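You operate a simulated robot arm through the tools that you are given. There is no shell and no other tool.

You are at the controls of a simulated robot arm. One attempt, no reset.

JOB
Level the surface plate by both bubbles and lock it again.
Fine: free the lock first; each foot knob moves the bubble of its own colour to the middle.

The check looks at the end state, three seconds after you hand in, the way a careful person would. Anything else that was tipped, shoved, dropped, spilled or broken makes it a failure.

ROBOT AND FRAMES
A 6-joint arm with a two-finger parallel gripper, fixed in place. Base frame: the origin is on the floor under the middle of its stand, x ahead of it, y to its left, z up; the work surface is at about z = 0.86. Units: m, degrees, N and s.
It reaches about 1.066 m from its shoulder. Its first joint turns from -166.0 to 166.0 degrees. Payload 3.91 kg.
Tool frame: the origin (TCP) lies between the finger pads and is the grasp point; the fingertips stand 0.03 m ahead of it; z points along the fingers, y is the line along which they close. Largest opening 0.11 m; finger width 0.02, thickness 0.01; the body of the gripper, 0.048 by 0.112 m, starts 0.055 m behind the TCP.
Orientation is told as [roll, pitch, yaw] about the base's x, y, z axes, in that order, counted from this pose: with the fingers straight down and closing along the base's y, the tool's x points along the base's -x, its y along +y and its z along -z.

CONTROLS
- The arm moves only by the tool jog_arm. Its argument "increments" is one flat list of numbers, 7 for each row, row after row: the turn, a rotation vector about the tool's x, y, z in units of 4 degrees (1.0 is 4 degrees), then the shift along the tool's x, y, z in units of 40 mm (1.0 is 40 mm), then the finger opening in m, from 0 to 0.11. In form: [wx, wy, wz, tx, ty, tz, fingers, wx, wy, wz, tx, ty, tz, fingers, ...]. A call has 1 to 20 rows; each row shifts and turns the commanded pose from where the row before left it, along the tool's axes as they then stand. A call with a number of a shift or a turn outside -1 to 1 is refused whole. Each row takes 0.2 s and may step no farther than 0.05 m and 8.6 degrees from the row before; otherwise, or with a gripper value out of range, the whole call is refused. A pose out of reach is approached as far as the arm can. The call stops where the force on the tool passes 50 N (or 10 N more than at its start, if that is more) or the arm is blocked; 0.2 s more then pass. Each finger travels about 0.153 m/s and halts on what it meets, pressing with about 42 N; the grip force reading is that of the motor and also rises with nothing between the fingers. The clock runs only during rows and for 0.2 s after the last one: add rows that do not move to give the fingers time. The reply holds the time, the measured pose of the TCP, the force on the tool along the base axes, the opening and the grip force, in the units named above and with some noise, with the torque about the TCP (base axes, N m) and any sound that the robot's microphone picked up, and new pictures: "pictures" is both (left out), scene, wrist or none.
- Cameras (640 x 400 px; columns grow to the right, rows downward): "scene" is fixed at [0.2201, 0.6513, 1.4809]; the picture's right is [-0.75, -0.66, 0.00], its down [-0.22, 0.26, -0.94] and it looks along [0.62, -0.71, -0.34] (base axes); focal length 356 px, centre (320, 200). "wrist" rides on the gripper at [0.072, 0.017, -0.103] in the tool frame; the picture's right is [-0.23, 0.97, 0.00], its down [-0.76, -0.18, -0.62] and it looks along [-0.61, -0.14, 0.78] (tool axes); focal length 222 px, centre (320, 200). There is no depth. A picture from a camera that has moved, and an enlarged one, comes with that camera's place and axes in the base frame and with its lens.
- enlarge(camera, box): a new picture of the part [left, top, right, bottom] of that camera's present view, enlarged. It takes no simulated time.
- finish_job(): hands the job in; it is judged then, once.

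Places have to be worked out from the pictures, the camera data and where the tool is seen. Open the gripper and draw the arm clear of the work before you hand the job in, unless the task says otherwise.

The tools are called after "Emit:" as name(argument=value, ...) on one line, values as JSON. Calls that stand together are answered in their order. jog_arm: Moves the arm, as the interface text tells. Its arguments: {"type":"object","properties":{"increments":{"type":"array"},"pictures":{"type":"string","enum":["both","scene","wrist","none"]}},"required":["increments"]} The other tools are called the same way: enlarge (camera, box) takes an enlarged picture of a part of a camera's view; finish_job () hands the job in.

At the start:

```text
t: 0.0
position: [0.5605, 0.0442, 1.2413]
ee_rot: [0.0, 0.1, 0.0]
ft_force: [-0.1, -0.3, -0.1]
ft_torque: [0.02, 0.01, -0.01]
finger_gap: 0.1096
grasp_force: 0.0
```

scene: 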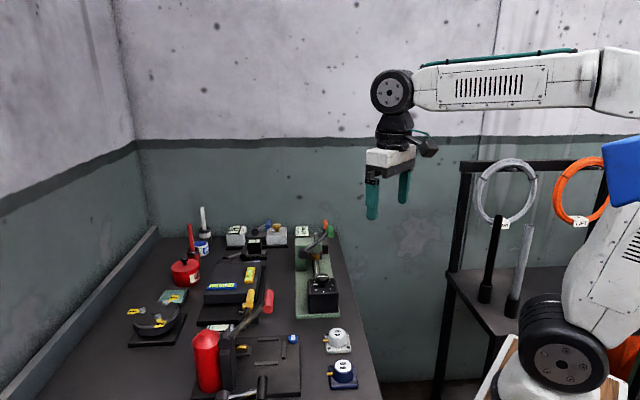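
wrist: 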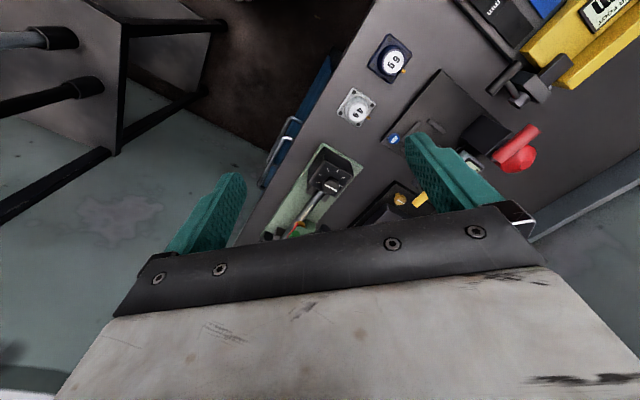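

The bench is crowded; I need to identify the surface plate, its lock and foot knobs. I'll enlarge parts of both views before moving.

Emit:
enlarge(camera="scene", box=[100, 200, 260, 300])

Emit:
enlarge(camera="scene", box=[220, 200, 380, 300])

Emit:
enlarge(camera="scene", box=[100, 300, 260, 400])

Emit:
enlarge(camera="scene", box=[220, 300, 380, 400])

Emit:
enlarge(camera="wrist", box=[220, 0, 420, 250])

Emit:
enlarge(camera="wrist", box=[380, 0, 640, 220])

```text
4.00 times, centred on (180, 250) of scene
camera zoom: at [0.2201, 0.6513, 1.4809], right [-0.75, -0.66, 0.0], down [-0.22, 0.26, -0.94], along [0.62, -0.71, -0.34], focal length 1425 px, centre (880, 0)
```

zoom: 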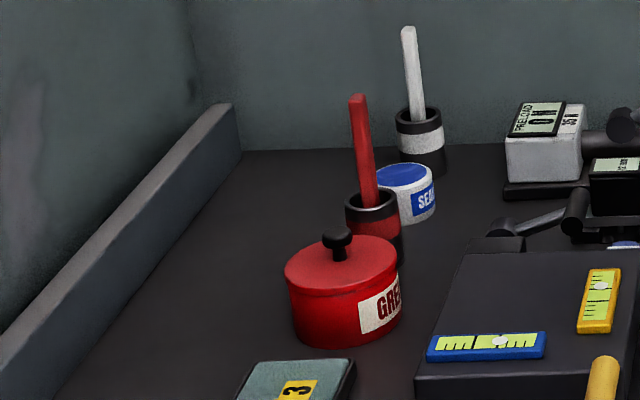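

```text
4.00 times, centred on (300, 250) of scene
camera zoom: at [0.2201, 0.6513, 1.4809], right [-0.75, -0.66, 0.0], down [-0.22, 0.26, -0.94], along [0.62, -0.71, -0.34], focal length 1425 px, centre (400, 0)
```

zoom: 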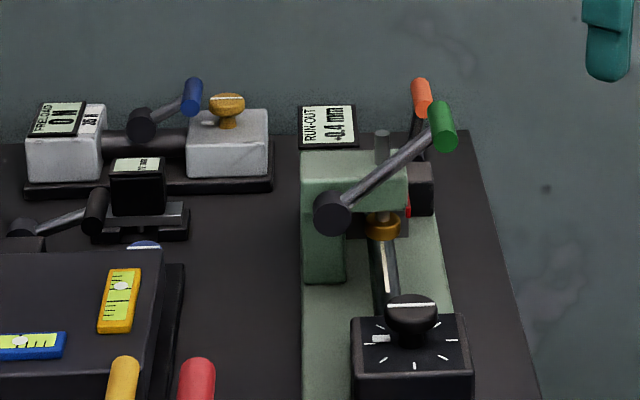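

```text
4.00 times, centred on (180, 350) of scene
camera zoom: at [0.2201, 0.6513, 1.4809], right [-0.75, -0.66, 0.0], down [-0.22, 0.26, -0.94], along [0.62, -0.71, -0.34], focal length 1425 px, centre (880, -400)
```

zoom: 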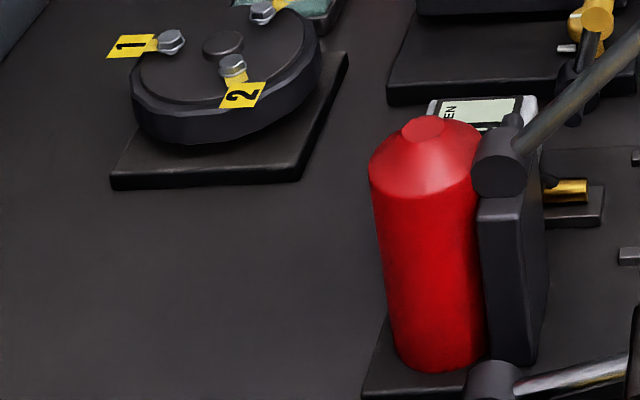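

```text
4.00 times, centred on (300, 350) of scene
camera zoom: at [0.2201, 0.6513, 1.4809], right [-0.75, -0.66, 0.0], down [-0.22, 0.26, -0.94], along [0.62, -0.71, -0.34], focal length 1425 px, centre (400, -400)
```

zoom: 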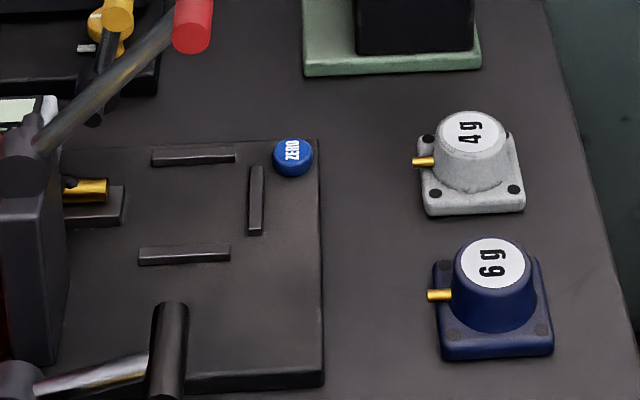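

```text
1.60 times, centred on (320, 125) of wrist
camera zoom: at [0.488, 0.0619, 1.3442], right [0.23, 0.97, 0.0], down [0.76, -0.18, 0.62], along [0.61, -0.14, -0.78], focal length 355 px, centre (320, 320)
```

zoom: 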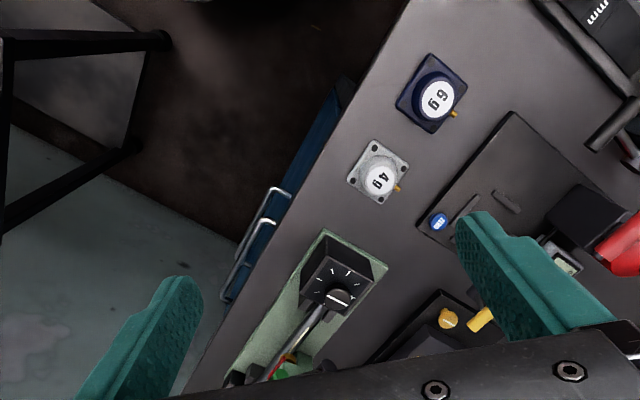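

```text
1.82 times, centred on (510, 110) of wrist
camera zoom: at [0.488, 0.0619, 1.3442], right [0.23, 0.97, 0.0], down [0.76, -0.18, 0.62], along [0.61, -0.14, -0.78], focal length 404 px, centre (-26, 364)
```

zoom: 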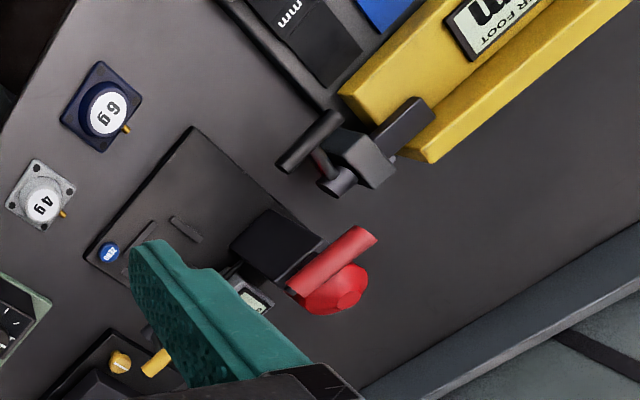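

The plate with blue and yellow vials sits around scene (235,285). I'll enlarge that area strongly to find the lock lever and the two foot knobs.

Emit:
enlarge(camera="scene", box=[190, 235, 286, 295])

Emit:
enlarge(camera="scene", box=[190, 270, 286, 330])

Emit:
enlarge(camera="wrist", box=[330, 130, 490, 230])

```text
6.67 times, centred on (238, 265) of scene
camera zoom: at [0.2201, 0.6513, 1.4809], right [-0.75, -0.66, 0.0], down [-0.22, 0.26, -0.94], along [0.62, -0.71, -0.34], focal length 2375 px, centre (867, -233)
```

zoom: 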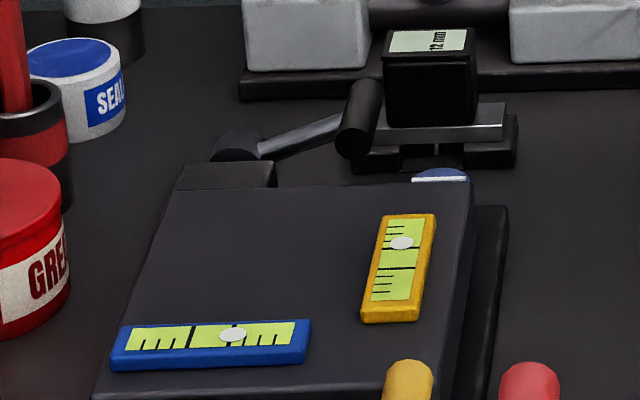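

```text
6.67 times, centred on (238, 300) of scene
camera zoom: at [0.2201, 0.6513, 1.4809], right [-0.75, -0.66, 0.0], down [-0.22, 0.26, -0.94], along [0.62, -0.71, -0.34], focal length 2375 px, centre (867, -467)
```

zoom: 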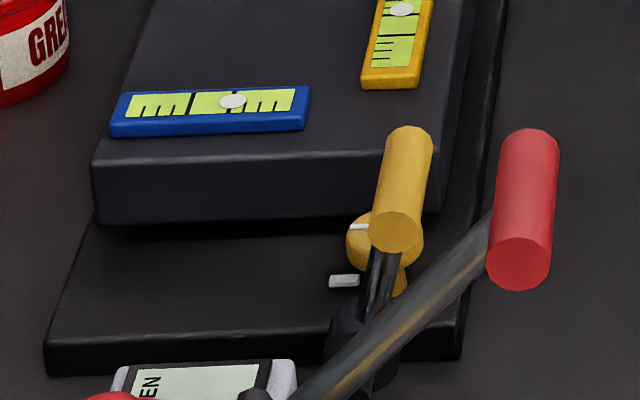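

```text
4.00 times, centred on (410, 180) of wrist
camera zoom: at [0.488, 0.0619, 1.3442], right [0.23, 0.97, 0.0], down [0.76, -0.18, 0.62], along [0.61, -0.14, -0.78], focal length 888 px, centre (-40, 280)
```

zoom: 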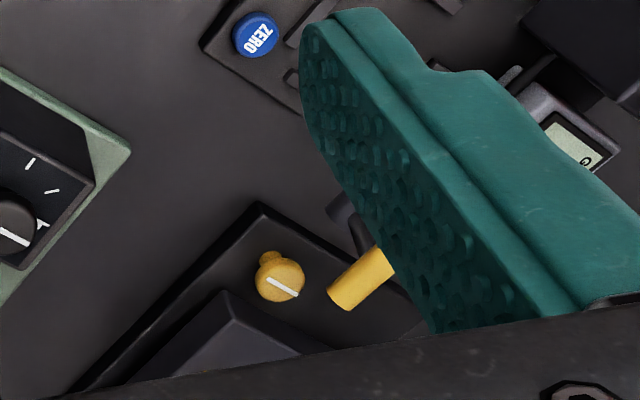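

The plate sits at roughly (0.95, 0.17, 0.92), turned about 40°, with a yellow foot knob and a yellow-handled lever near its front and a blue knob at the far side. I'll move the arm forward and up over it to look from above with the wrist camera.

Emit:
jog_arm(increments=[0, 0, 0, -0.6, 0.2, -0.2, 0.11, 0, 0, 0, -0.6, 0.2, -0.2, 0.11, 0, 0, 0, -0.6, 0.2, -0.2, 0.11, 0, 0, 0, -0.6, 0.2, -0.2, 0.11, 0, 0, 0, -0.6, 0.2, -0.2, 0.11, 0, 0, 0, -0.6, 0.2, -0.2, 0.11, 0, 0, 0, -0.6, 0.2, -0.2, 0.11, 0, 0, 0, -0.6, 0.2, -0.2, 0.11], pictures="both")

```text
t: 1.8
position: [0.7524, 0.1086, 1.3097]
ee_rot: [-0.1, -0.2, 0.0]
ft_force: [-1.5, -0.8, 0.8]
ft_torque: [0.0, -0.06, 0.01]
finger_gap: 0.1098
grasp_force: 0.1
camera wrist: at [0.6805, 0.1268, 1.4127], right [0.23, 0.97, 0.0], down [0.76, -0.18, 0.62], along [0.61, -0.14, -0.78], focal length 222 px, centre (320, 200)
```

scene: 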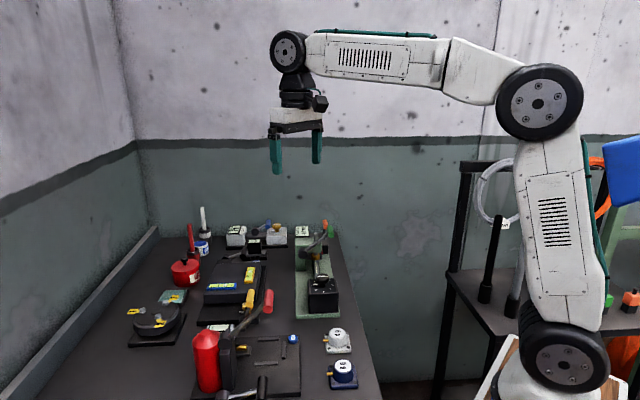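
wrist: 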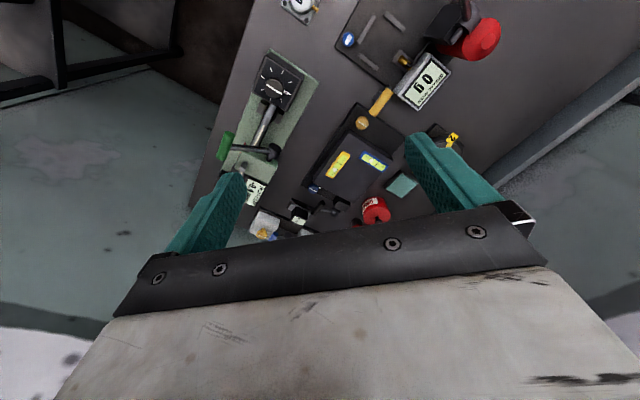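

Emit:
enlarge(camera="wrist", box=[290, 70, 450, 230])

Emit:
enlarge(camera="wrist", box=[300, 100, 396, 160])

Emit:
enlarge(camera="wrist", box=[290, 160, 386, 230])

```text
2.50 times, centred on (370, 150) of wrist
camera zoom: at [0.6805, 0.1268, 1.4127], right [0.23, 0.97, 0.0], down [0.76, -0.18, 0.62], along [0.61, -0.14, -0.78], focal length 555 px, centre (195, 325)
```

zoom: 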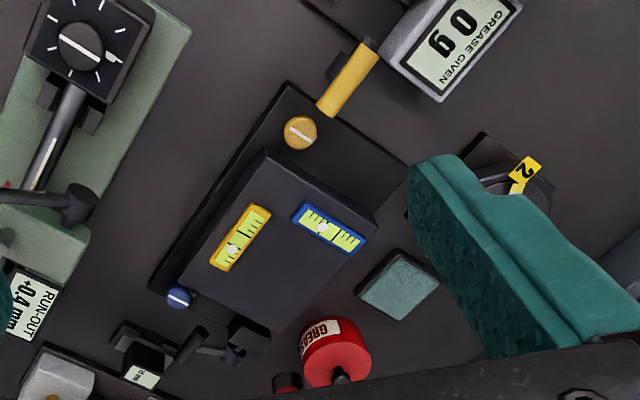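

```text
6.67 times, centred on (348, 130) of wrist
camera zoom: at [0.6805, 0.1268, 1.4127], right [0.23, 0.97, 0.0], down [0.76, -0.18, 0.62], along [0.61, -0.14, -0.78], focal length 1481 px, centre (133, 667)
```

zoom: 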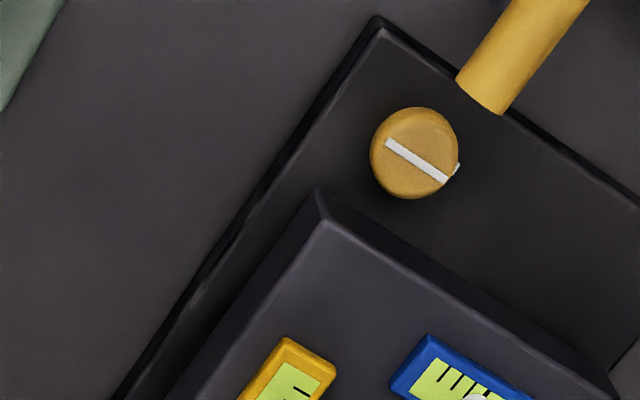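

```text
5.71 times, centred on (338, 195) of wrist
camera zoom: at [0.6805, 0.1268, 1.4127], right [0.23, 0.97, 0.0], down [0.76, -0.18, 0.62], along [0.61, -0.14, -0.78], focal length 1269 px, centre (217, 229)
```

zoom: 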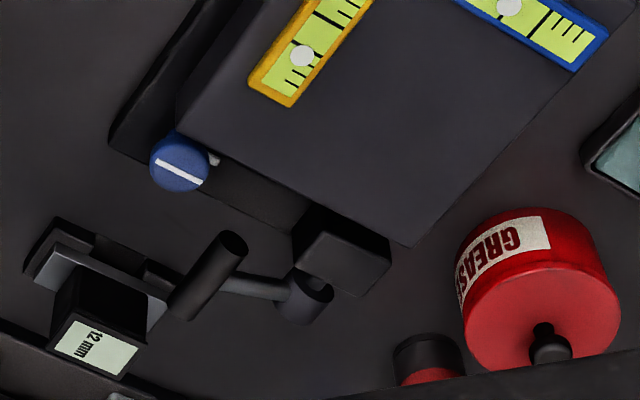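

The yellow-handled bar is at about (0.82, 0.215, 0.965), just off the front edge of the plate's base. The black-handled lever stands on a block at the far edge. I'll go lower to see which of them belongs to the plate.

Emit:
jog_arm(increments=[0, 0, 0, -0.49, 0.2, 0.8, 0.11, 0, 0, 0, -0.49, 0.2, 0.8, 0.11, 0, 0, 0, -0.49, 0.2, 0.8, 0.11, 0, 0, 0, -0.49, 0.2, 0.8, 0.11, 0, 0, 0, -0.49, 0.2, 0.8, 0.11], pictures="both")

```text
t: 3.0
position: [0.8524, 0.1502, 1.1457]
ee_rot: [0.1, -0.1, 0.0]
ft_force: [-0.5, -0.5, 0.8]
ft_torque: [-0.01, -0.04, 0.01]
finger_gap: 0.1098
grasp_force: 0.1
camera wrist: at [0.779, 0.1666, 1.2492], right [0.23, 0.97, 0.0], down [0.76, -0.18, 0.62], along [0.61, -0.14, -0.78], focal length 222 px, centre (320, 200)
```

scene: 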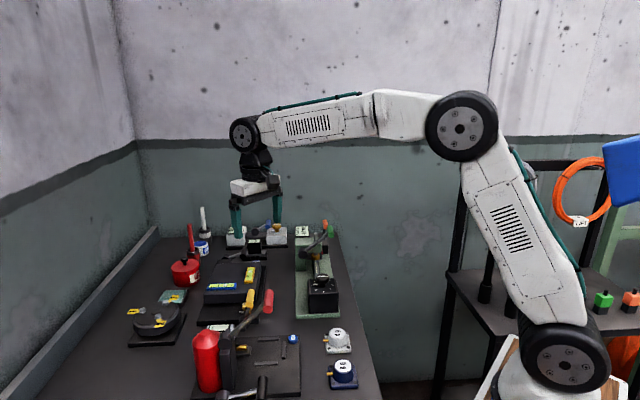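
wrist: 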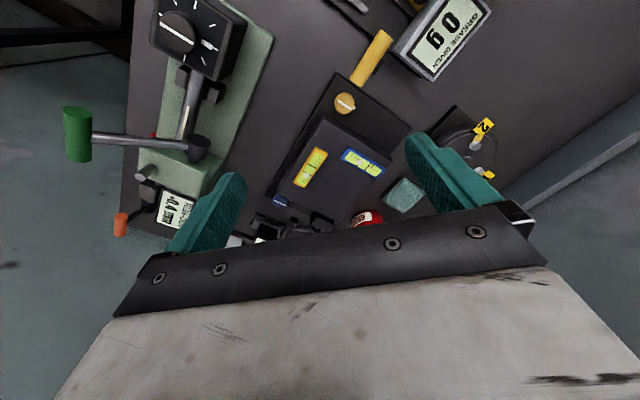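

Emit:
enlarge(camera="wrist", box=[310, 0, 450, 110])

Emit:
enlarge(camera="wrist", box=[250, 110, 410, 240])

Emit:
enlarge(camera="scene", box=[210, 280, 290, 335])

```text
3.64 times, centred on (380, 55) of wrist
camera zoom: at [0.779, 0.1666, 1.2492], right [0.23, 0.97, 0.0], down [0.76, -0.18, 0.62], along [0.61, -0.14, -0.78], focal length 808 px, centre (102, 727)
```

zoom: 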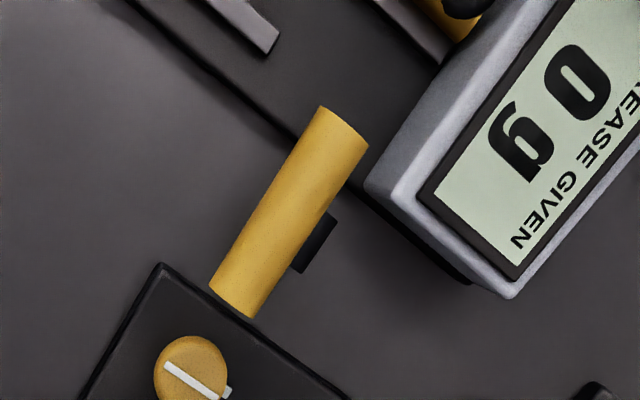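

```text
3.08 times, centred on (330, 175) of wrist
camera zoom: at [0.779, 0.1666, 1.2492], right [0.23, 0.97, 0.0], down [0.76, -0.18, 0.62], along [0.61, -0.14, -0.78], focal length 684 px, centre (289, 277)
```

zoom: 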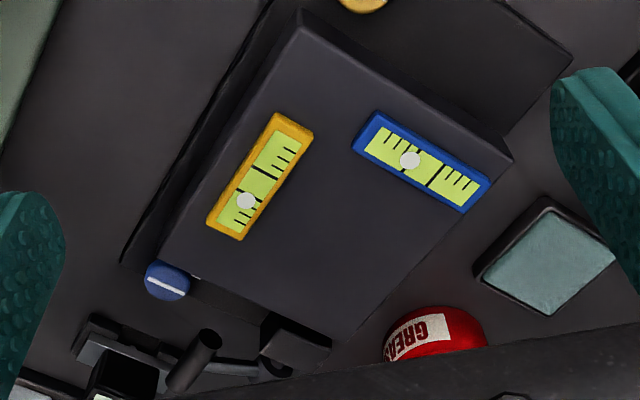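

```text
7.27 times, centred on (250, 308) of scene
camera zoom: at [0.2201, 0.6513, 1.4809], right [-0.75, -0.66, 0.0], down [-0.22, 0.26, -0.94], along [0.62, -0.71, -0.34], focal length 2591 px, centre (829, -582)
```

zoom: 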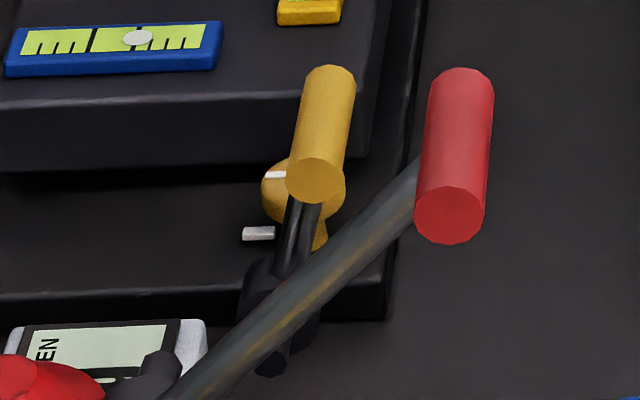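

It isn't yet clear whether the yellow or the black lever is the plate's lock. I'll turn the tool about 41° to line up with the plate and back off toward -x, so I can see the levers side-on.

Emit:
jog_arm(increments=[0, 0, -1, 0, 0, 0, 0.11, 0, 0, -1, 0, 0, 0, 0.11, 0, 0, -1, 0, 0, 0, 0.11, 0, 0, -1, 0, 0, 0, 0.11, 0, 0, -1, 0, 0, 0, 0.11, 0, 0, -1, 0, 0, 0, 0.11, 0, 0, -1, 0, 0, 0, 0.11, 0, 0, -1, 0, 0, 0, 0.11, 0, 0, -1, 0, 0, 0, 0.11, 0, 0, -1, 0, 0, 0, 0.11, 0, 0, -0.3, 0, 0, 0, 0.11, 0, 0, 0, 0.7, 0.316, 0.23, 0.11, 0, 0, 0, 0.7, 0.316, 0.23, 0.11, 0, 0, 0, 0.7, 0.316, 0.23, 0.11, 0, 0, 0, 0.7, 0.316, 0.23, 0.11, 0, 0, 0, 0.7, 0.316, 0.23, 0.11], pictures="both")

```text
t: 6.4
position: [0.7069, 0.1066, 1.0976]
ee_rot: [0.0, 0.1, 41.3]
ft_force: [0.2, 0.2, 1.2]
ft_torque: [-0.01, 0.01, 0.01]
finger_gap: 0.11
grasp_force: 0.1
camera wrist: at [0.64, 0.0713, 1.2004], right [-0.47, 0.88, 0.0], down [0.69, 0.37, 0.62], along [0.55, 0.29, -0.78], focal length 222 px, centre (320, 200)
```

scene: 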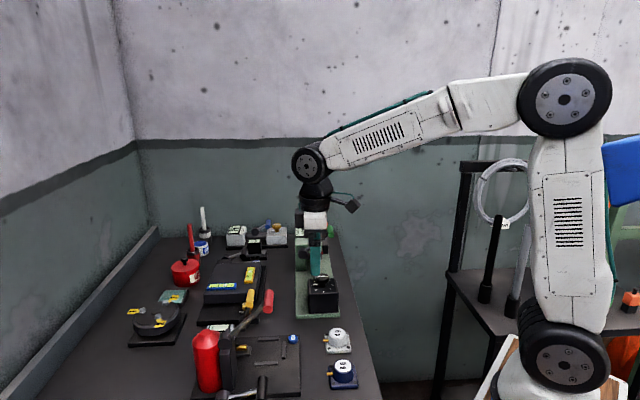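
wrist: 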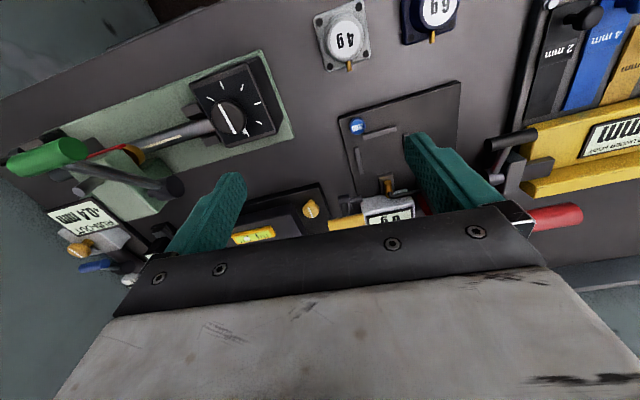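

Emit:
enlarge(camera="wrist", box=[230, 160, 420, 250])

Emit:
enlarge(camera="wrist", box=[290, 180, 390, 240])

```text
3.37 times, centred on (325, 205) of wrist
camera zoom: at [0.64, 0.0713, 1.2004], right [-0.47, 0.88, 0.0], down [0.69, 0.37, 0.62], along [0.55, 0.29, -0.78], focal length 748 px, centre (303, 183)
```

zoom: 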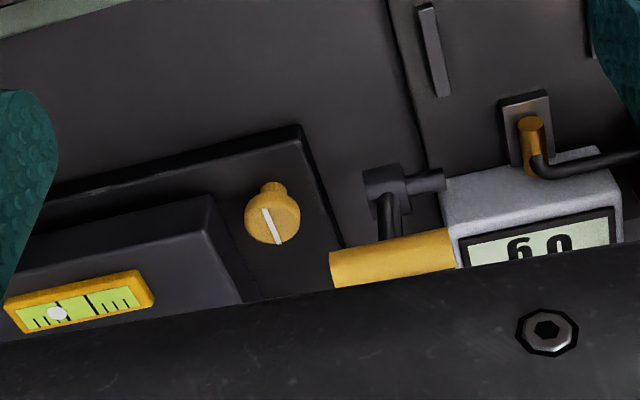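

```text
6.40 times, centred on (340, 210) of wrist
camera zoom: at [0.64, 0.0713, 1.2004], right [-0.47, 0.88, 0.0], down [0.69, 0.37, 0.62], along [0.55, 0.29, -0.78], focal length 1422 px, centre (192, 136)
```

zoom: 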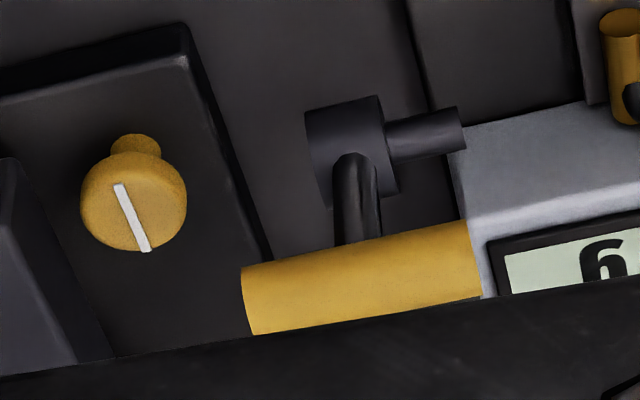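

The yellow lever's hub sits on a shaft from the grease meter, so it is not part of the plate. The black lever on the block at the plate's far edge is the likely lock. I'll move further out and turn the tool so the camera looks back at that far side.

Emit:
jog_arm(increments=[0, 0, 0, -0.673, -0.621, -0.1625, 0.11, 0, 0, 0, -0.673, -0.621, -0.1625, 0.11, 0, 0, 0, -0.673, -0.621, -0.1625, 0.11, 0, 0, 0, -0.673, -0.621, -0.1625, 0.11, 0, 0, 0, -0.673, -0.621, -0.1625, 0.11, 0, 0, 0, -0.673, -0.621, -0.1625, 0.11, 0, 0, 0, -0.673, -0.621, -0.1625, 0.11, 0, 0, 0, -0.673, -0.621, -0.1625, 0.11], pictures="both")

```text
t: 8.2
position: [0.9962, 0.095, 1.1518]
ee_rot: [0.1, 0.0, 41.1]
ft_force: [-0.4, -0.6, 1.9]
ft_torque: [-0.02, -0.02, -0.04]
finger_gap: 0.1099
grasp_force: 0.1
camera wrist: at [0.9299, 0.0607, 1.2545], right [-0.47, 0.88, 0.0], down [0.69, 0.37, 0.62], along [0.55, 0.29, -0.78], focal length 222 px, centre (320, 200)
```

scene: 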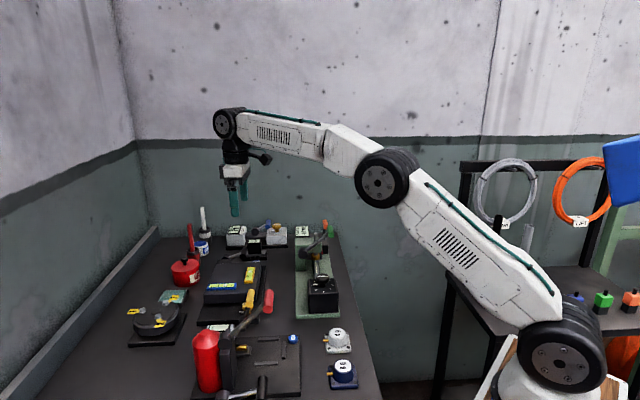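
wrist: 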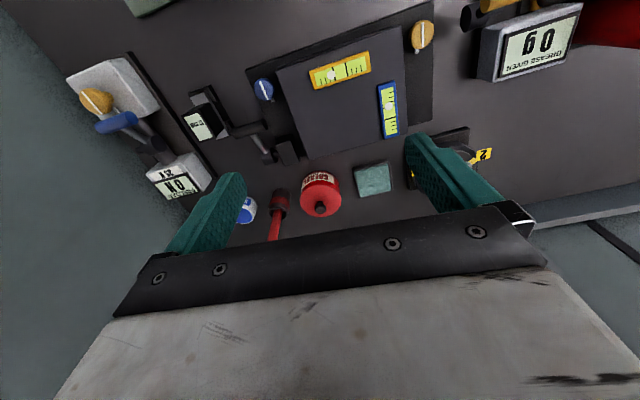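

Emit:
enlarge(camera="wrist", box=[170, 60, 330, 180])

Emit:
enlarge(camera="wrist", box=[240, 0, 440, 180])

```text
3.33 times, centred on (250, 120) of wrist
camera zoom: at [0.9299, 0.0607, 1.2545], right [-0.47, 0.88, 0.0], down [0.69, 0.37, 0.62], along [0.55, 0.29, -0.78], focal length 740 px, centre (553, 467)
```

zoom: 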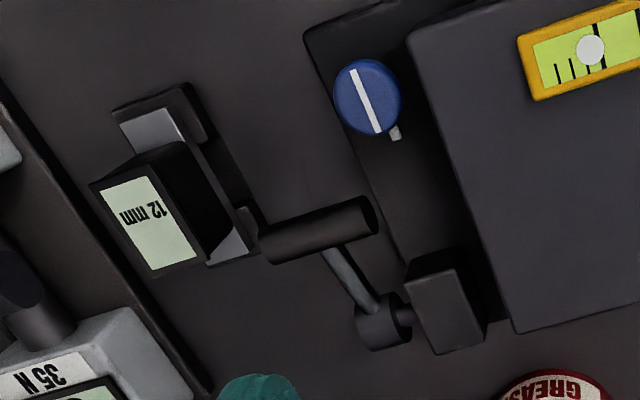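

```text
2.22 times, centred on (340, 90) of wrist
camera zoom: at [0.9299, 0.0607, 1.2545], right [-0.47, 0.88, 0.0], down [0.69, 0.37, 0.62], along [0.55, 0.29, -0.78], focal length 494 px, centre (276, 444)
```

zoom: 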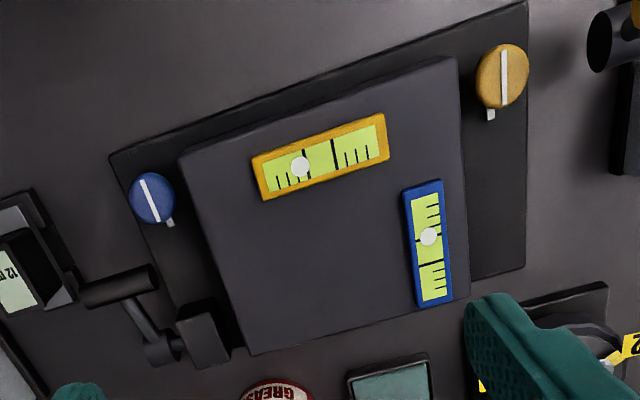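

Now it's clear: the black lever's hub is carried by a block on the plate's own base, so it's the lock. The lever swings in a vertical plane along e1 (about 45°), and its handle centre is near (1.09, 0.024, 0.915). The blue knob is at about (1.034, 0.024) and the yellow at about (0.880, 0.178). I'll square the tool at 45° and hover above the handle.

Emit:
jog_arm(increments=[0, 0, -1, 0, 0, 0, 0.11, 0, 0, 0, -0.08, -0.584, 0.5, 0.11, 0, 0, 0, -0.08, -0.584, 0.5, 0.11, 0, 0, 0, -0.08, -0.584, 0.5, 0.11, 0, 0, 0, -0.08, -0.584, 0.5, 0.11, 0, 0, 0, -0.08, -0.584, 0.5, 0.11], pictures="both")

```text
t: 9.6
position: [1.0646, 0.0209, 1.0401]
ee_rot: [-0.1, 0.1, 45.1]
ft_force: [0.0, 0.5, -0.6]
ft_torque: [0.0, -0.02, 0.02]
finger_gap: 0.1101
grasp_force: 0.2
out of reach, approached as far as the arm can: row 5, 6
camera wrist: at [1.0004, -0.018, 1.1436], right [-0.53, 0.85, 0.0], down [0.66, 0.42, 0.62], along [0.53, 0.33, -0.78], focal length 222 px, centre (320, 200)
```

scene: 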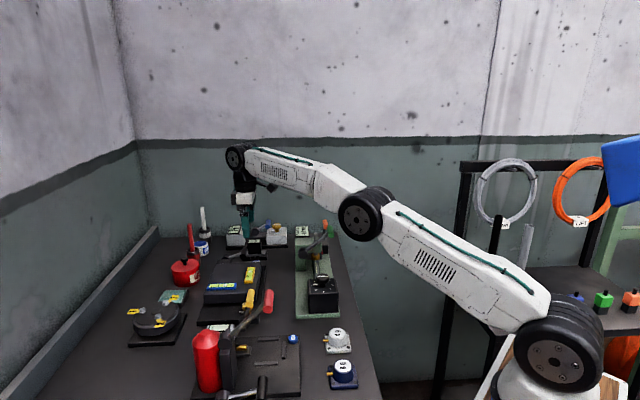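
wrist: 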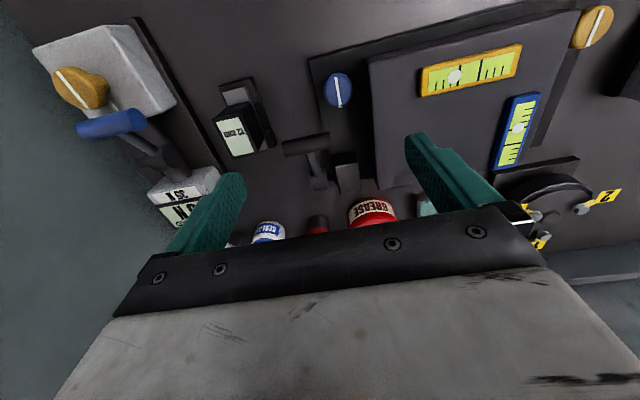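

The straight-down tool runs out of reach at r≈1.065, so for the lever I'll need to lean the fingers outward. I'll enlarge the lever in this closer view to measure it.

Emit:
enlarge(camera="wrist", box=[200, 70, 400, 200])

Emit:
enlarge(camera="wrist", box=[270, 120, 370, 200])

Emit:
enlarge(camera="scene", box=[210, 230, 280, 275])

Emit:
enlarge(camera="wrist", box=[390, 0, 630, 180])

```text
3.08 times, centred on (300, 135) of wrist
camera zoom: at [1.0004, -0.018, 1.1436], right [-0.53, 0.85, 0.0], down [0.66, 0.42, 0.62], along [0.53, 0.33, -0.78], focal length 684 px, centre (382, 400)
```

zoom: 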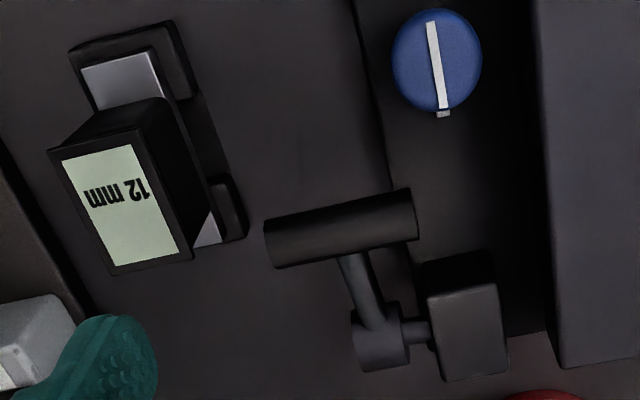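

```text
5.00 times, centred on (320, 160) of wrist
camera zoom: at [1.0004, -0.018, 1.1436], right [-0.53, 0.85, 0.0], down [0.66, 0.42, 0.62], along [0.53, 0.33, -0.78], focal length 1111 px, centre (320, 400)
```

zoom: 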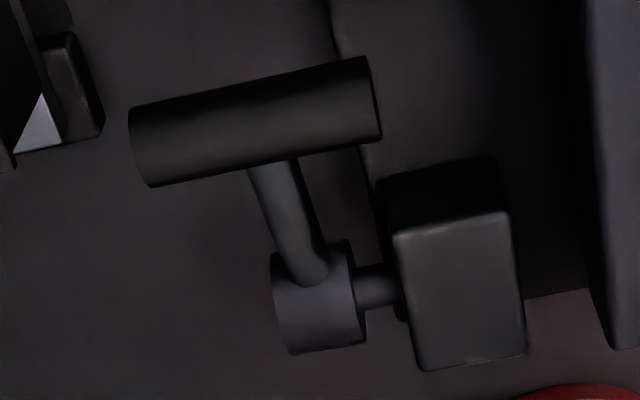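

```text
8.89 times, centred on (245, 252) of scene
camera zoom: at [0.2201, 0.6513, 1.4809], right [-0.75, -0.66, 0.0], down [-0.22, 0.26, -0.94], along [0.62, -0.71, -0.34], focal length 3166 px, centre (987, -267)
```

zoom: 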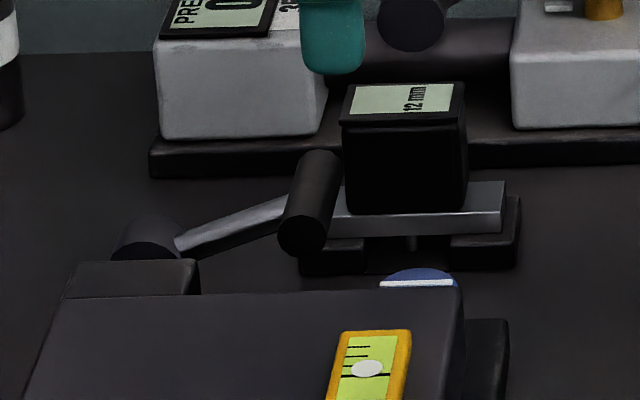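

```text
2.22 times, centred on (510, 90) of wrist
camera zoom: at [1.0004, -0.018, 1.1436], right [-0.53, 0.85, 0.0], down [0.66, 0.42, 0.62], along [0.53, 0.33, -0.78], focal length 494 px, centre (-102, 444)
```

zoom: 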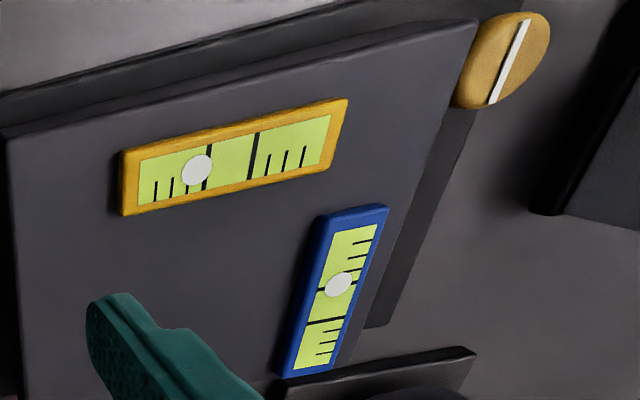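

Two views agree: handle centre ≈ (1.093, 0.024, 0.921), about 5 cm long along e2, hub ≈ (1.136, 0.066, 0.902), so the lever is about 6.3 cm long and points 17° above level toward −e1. I'll lean the fingers 40° toward +e1 to gain reach, then grip the handle by its two ends.

Emit:
jog_arm(increments=[0, -1, 0, 0, 0, 0, 0.07, 0, -1, 0, 0, 0, 0, 0.07, 0, -1, 0, 0, 0, 0, 0.07, 0, -1, 0, 0, 0, 0, 0.07, 0, -1, 0, 0, 0, 0, 0.07, 0, -1, 0, 0, 0, 0, 0.07, 0, -1, 0, 0, 0, 0, 0.07, 0, -1, 0, 0, 0, 0, 0.07, 0, -1, 0, 0, 0, 0, 0.07, 0, -1, 0, 0, 0, 0, 0.07], pictures="both")

```text
t: 11.8
position: [1.0642, 0.0228, 1.0428]
ee_rot: [0.0, -40.0, 45.2]
ft_force: [1.4, -0.1, -0.4]
ft_torque: [-0.03, 0.01, -0.01]
finger_gap: 0.07
grasp_force: 0.1
camera wrist: at [0.9663, -0.0519, 1.0761], right [-0.57, 0.81, 0.15], down [0.25, 0.0, 0.97], along [0.78, 0.59, -0.21], focal length 222 px, centre (320, 200)
```

scene: 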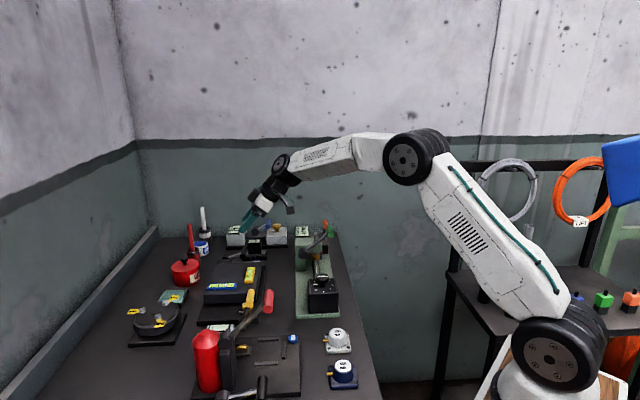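
wrist: 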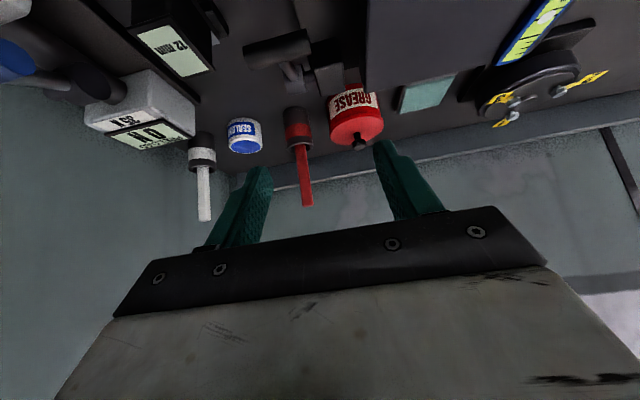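

The projected handle ends match this new view to within a pixel, so the 3D estimate is good. I'll move to a pre-grasp point about 6 cm behind the handle along the tilted finger axis, opening at 7 cm.

Emit:
jog_arm(increments=[0, 0, 0, 0.39, -0.1225, 0.2, 0.07, 0, 0, 0, 0.39, -0.1225, 0.2, 0.07, 0, 0, 0, 0.39, -0.1225, 0.2, 0.07, 0, 0, 0, 0.39, -0.1225, 0.2, 0.07], pictures="both")

```text
t: 12.8
position: [1.0595, -0.0115, 0.9766]
ee_rot: [0.0, -40.1, 45.2]
ft_force: [0.0, 0.4, 1.3]
ft_torque: [-0.12, 0.16, -0.12]
finger_gap: 0.07
grasp_force: 0.1
camera wrist: at [0.9615, -0.0852, 1.0098], right [-0.57, 0.81, 0.15], down [0.25, 0.0, 0.97], along [0.78, 0.59, -0.21], focal length 222 px, centre (320, 200)
```

scene: 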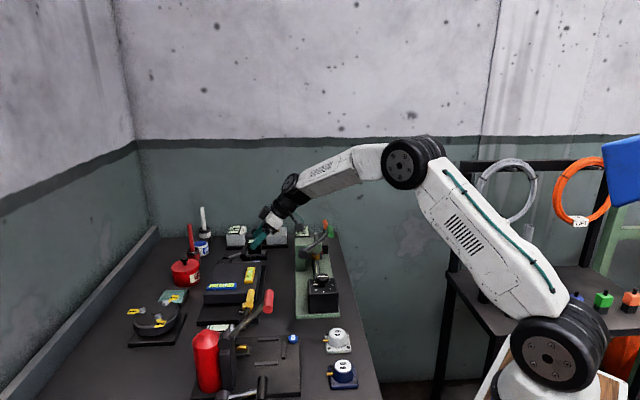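
wrist: 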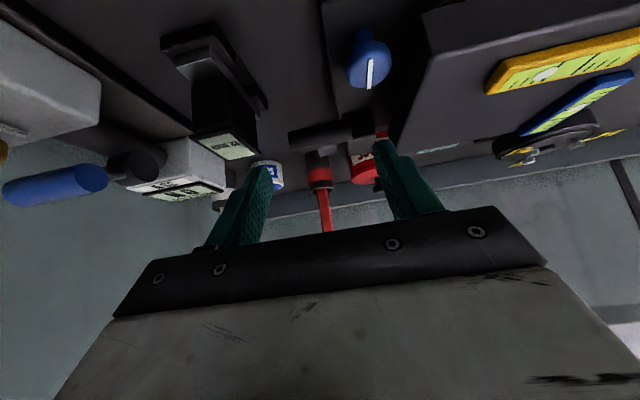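

Emit:
enlarge(camera="wrist", box=[230, 90, 430, 215])

Emit:
enlarge(camera="scene", box=[210, 200, 300, 270])

```text
3.20 times, centred on (330, 152) of wrist
camera zoom: at [0.9615, -0.0852, 1.0098], right [-0.57, 0.81, 0.15], down [0.25, 0.0, 0.97], along [0.78, 0.59, -0.21], focal length 711 px, centre (288, 352)
```

zoom: 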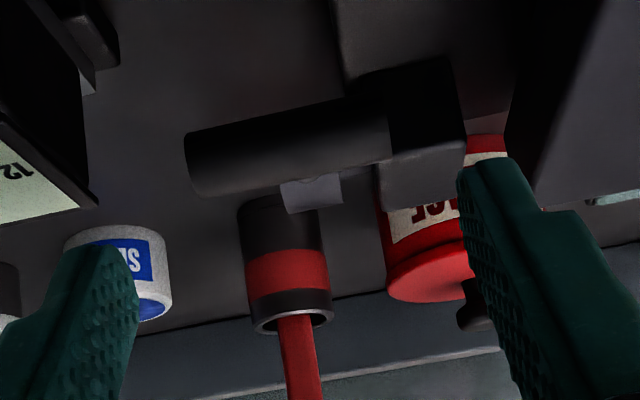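

```text
5.71 times, centred on (255, 235) of scene
camera zoom: at [0.2201, 0.6513, 1.4809], right [-0.75, -0.66, 0.0], down [-0.22, 0.26, -0.94], along [0.62, -0.71, -0.34], focal length 2036 px, centre (691, 0)
```

zoom: 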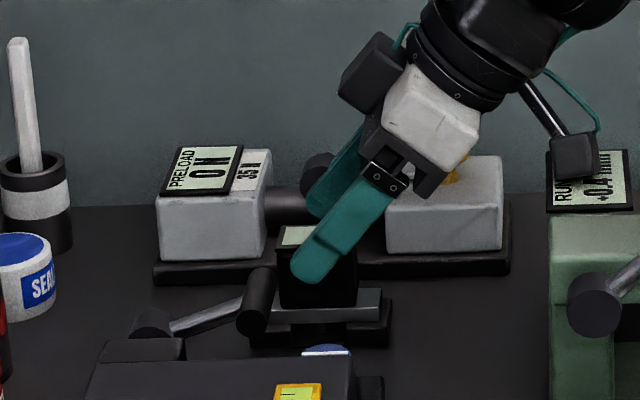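

The handle centre lies on the finger centreline and the far finger should clear the 12 mm box by about 1 cm. I'll advance 5.9 cm along the finger axis, slightly narrowed to 6.6 cm.

Emit:
jog_arm(increments=[0, 0, 0, -0.01, 0.01, 0.37, 0.066, 0, 0, 0, -0.01, 0.01, 0.37, 0.066, 0, 0, 0, -0.01, 0.01, 0.37, 0.066, 0, 0, 0, -0.01, 0, 0.365, 0.066], pictures="both")

Emit:
enlarge(camera="wrist", box=[200, 90, 440, 240])

Emit:
enlarge(camera="scene", box=[210, 215, 290, 270])

```text
t: 13.2
position: [1.0662, -0.0085, 0.9774]
ee_rot: [-0.8, -40.4, 45.6]
ft_force: [2.9, -5.5, 13.0]
ft_torque: [-0.94, 1.23, 0.65]
finger_gap: 0.0659
grasp_force: 0.1
stopped in row 2: the force on the tool passed its limit at 63 N (the readings are from after the stop); the commanded pose is now the measured one
camera wrist: at [0.9682, -0.0824, 1.0098], right [-0.57, 0.81, 0.14], down [0.24, 0.01, 0.97], along [0.79, 0.58, -0.2], focal length 222 px, centre (320, 200)
```

scene: 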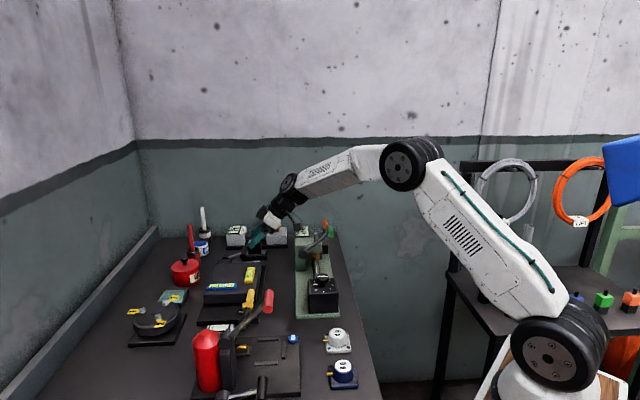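
wrist: 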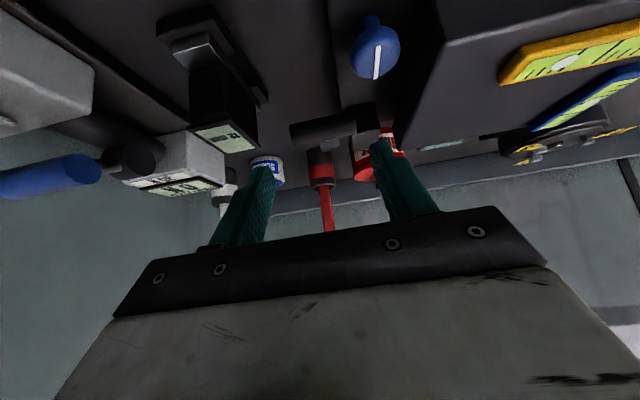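

```text
2.67 times, centred on (320, 165) of wrist
camera zoom: at [0.9682, -0.0824, 1.0098], right [-0.57, 0.81, 0.14], down [0.24, 0.01, 0.97], along [0.79, 0.58, -0.2], focal length 592 px, centre (320, 293)
```

zoom: 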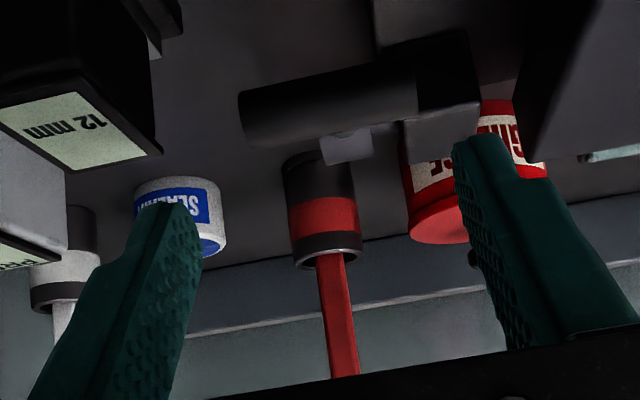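

```text
7.27 times, centred on (250, 242) of scene
camera zoom: at [0.2201, 0.6513, 1.4809], right [-0.75, -0.66, 0.0], down [-0.22, 0.26, -0.94], along [0.62, -0.71, -0.34], focal length 2591 px, centre (829, -109)
```

zoom: 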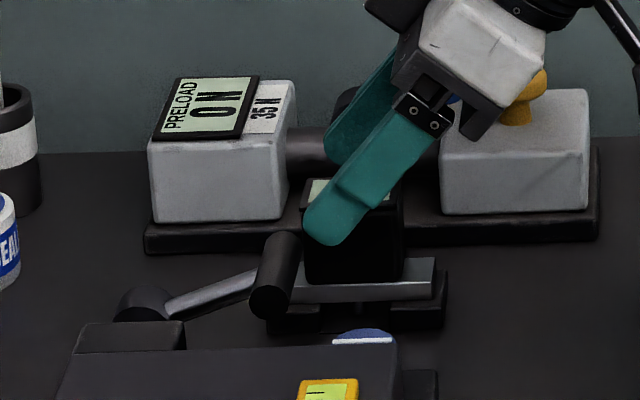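

The advance was blocked (63 N peak). The wrist camera sits low on the −e1 side, close to the run-out station's raised display, so I think that's what it touched. I'll look at that area before backing off.

Emit:
enlarge(camera="scene", box=[250, 185, 350, 255])

Emit:
enlarge(camera="wrist", box=[0, 0, 320, 200])

```text
5.71 times, centred on (300, 220) of scene
camera zoom: at [0.2201, 0.6513, 1.4809], right [-0.75, -0.66, 0.0], down [-0.22, 0.26, -0.94], along [0.62, -0.71, -0.34], focal length 2036 px, centre (434, 86)
```

zoom: 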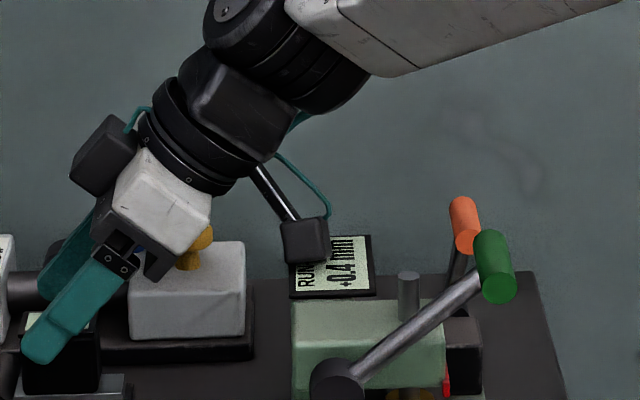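

```text
2.00 times, centred on (160, 100) of wrist
camera zoom: at [0.9682, -0.0824, 1.0098], right [-0.57, 0.81, 0.14], down [0.24, 0.01, 0.97], along [0.79, 0.58, -0.2], focal length 444 px, centre (640, 400)
```

zoom: 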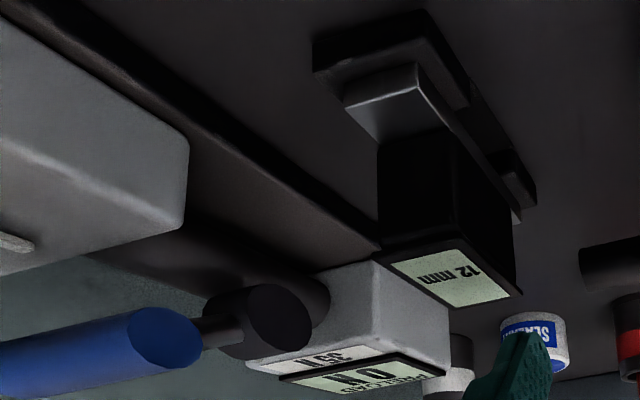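

The camera cube on its arm touched the run-out display; the station looks undisturbed and still reads +0.4 mm. I'll lift straight up 8 cm and then reduce the lean to about 20°, which moves the camera up and away from it.

Emit:
jog_arm(increments=[0, 0, 0, -0.32, 0, -0.383, 0.07, 0, 0, 0, -0.32, 0, -0.383, 0.07, 0, 0, 0, -0.32, 0, -0.383, 0.07, 0, 0, 0, -0.32, 0, -0.383, 0.07, 0, 1, 0, 0, 0, 0, 0.07, 0, 1, 0, 0, 0, 0, 0.07, 0, 1, 0, 0, 0, 0, 0.07, 0, 1, 0, 0, 0, 0, 0.07, 0, 1, 0, 0, 0, 0, 0.07], pictures="both")

Emit:
enlarge(camera="scene", box=[250, 185, 350, 255])

```text
t: 15.2
position: [1.0656, -0.008, 1.0554]
ee_rot: [-0.4, -20.3, 45.2]
ft_force: [0.0, -0.1, 1.2]
ft_torque: [0.0, 0.0, -0.01]
finger_gap: 0.07
grasp_force: 0.1
camera wrist: at [0.979, -0.0692, 1.127], right [-0.54, 0.84, 0.07], down [0.47, 0.23, 0.85], along [0.7, 0.49, -0.52], focal length 222 px, centre (320, 200)
```

scene: 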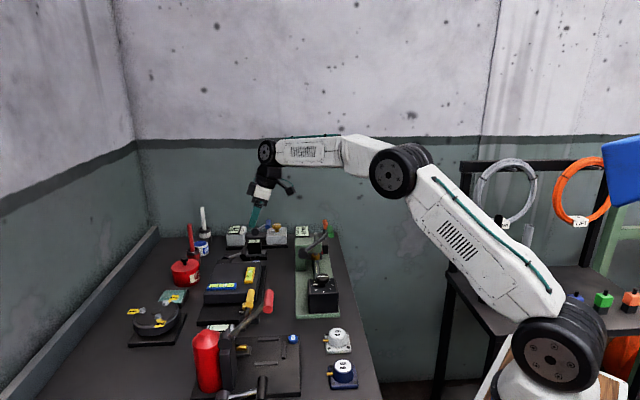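
wrist: 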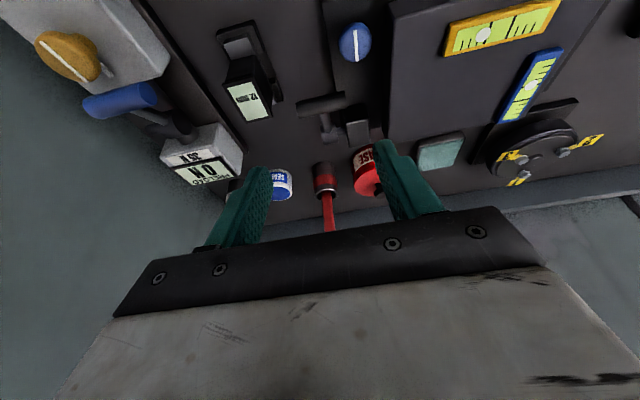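

```text
5.71 times, centred on (300, 220) of scene
camera zoom: at [0.2201, 0.6513, 1.4809], right [-0.75, -0.66, 0.0], down [-0.22, 0.26, -0.94], along [0.62, -0.71, -0.34], focal length 2036 px, centre (434, 86)
```

zoom: 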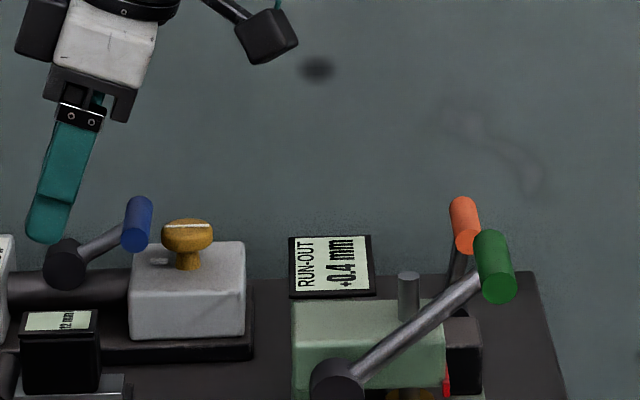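

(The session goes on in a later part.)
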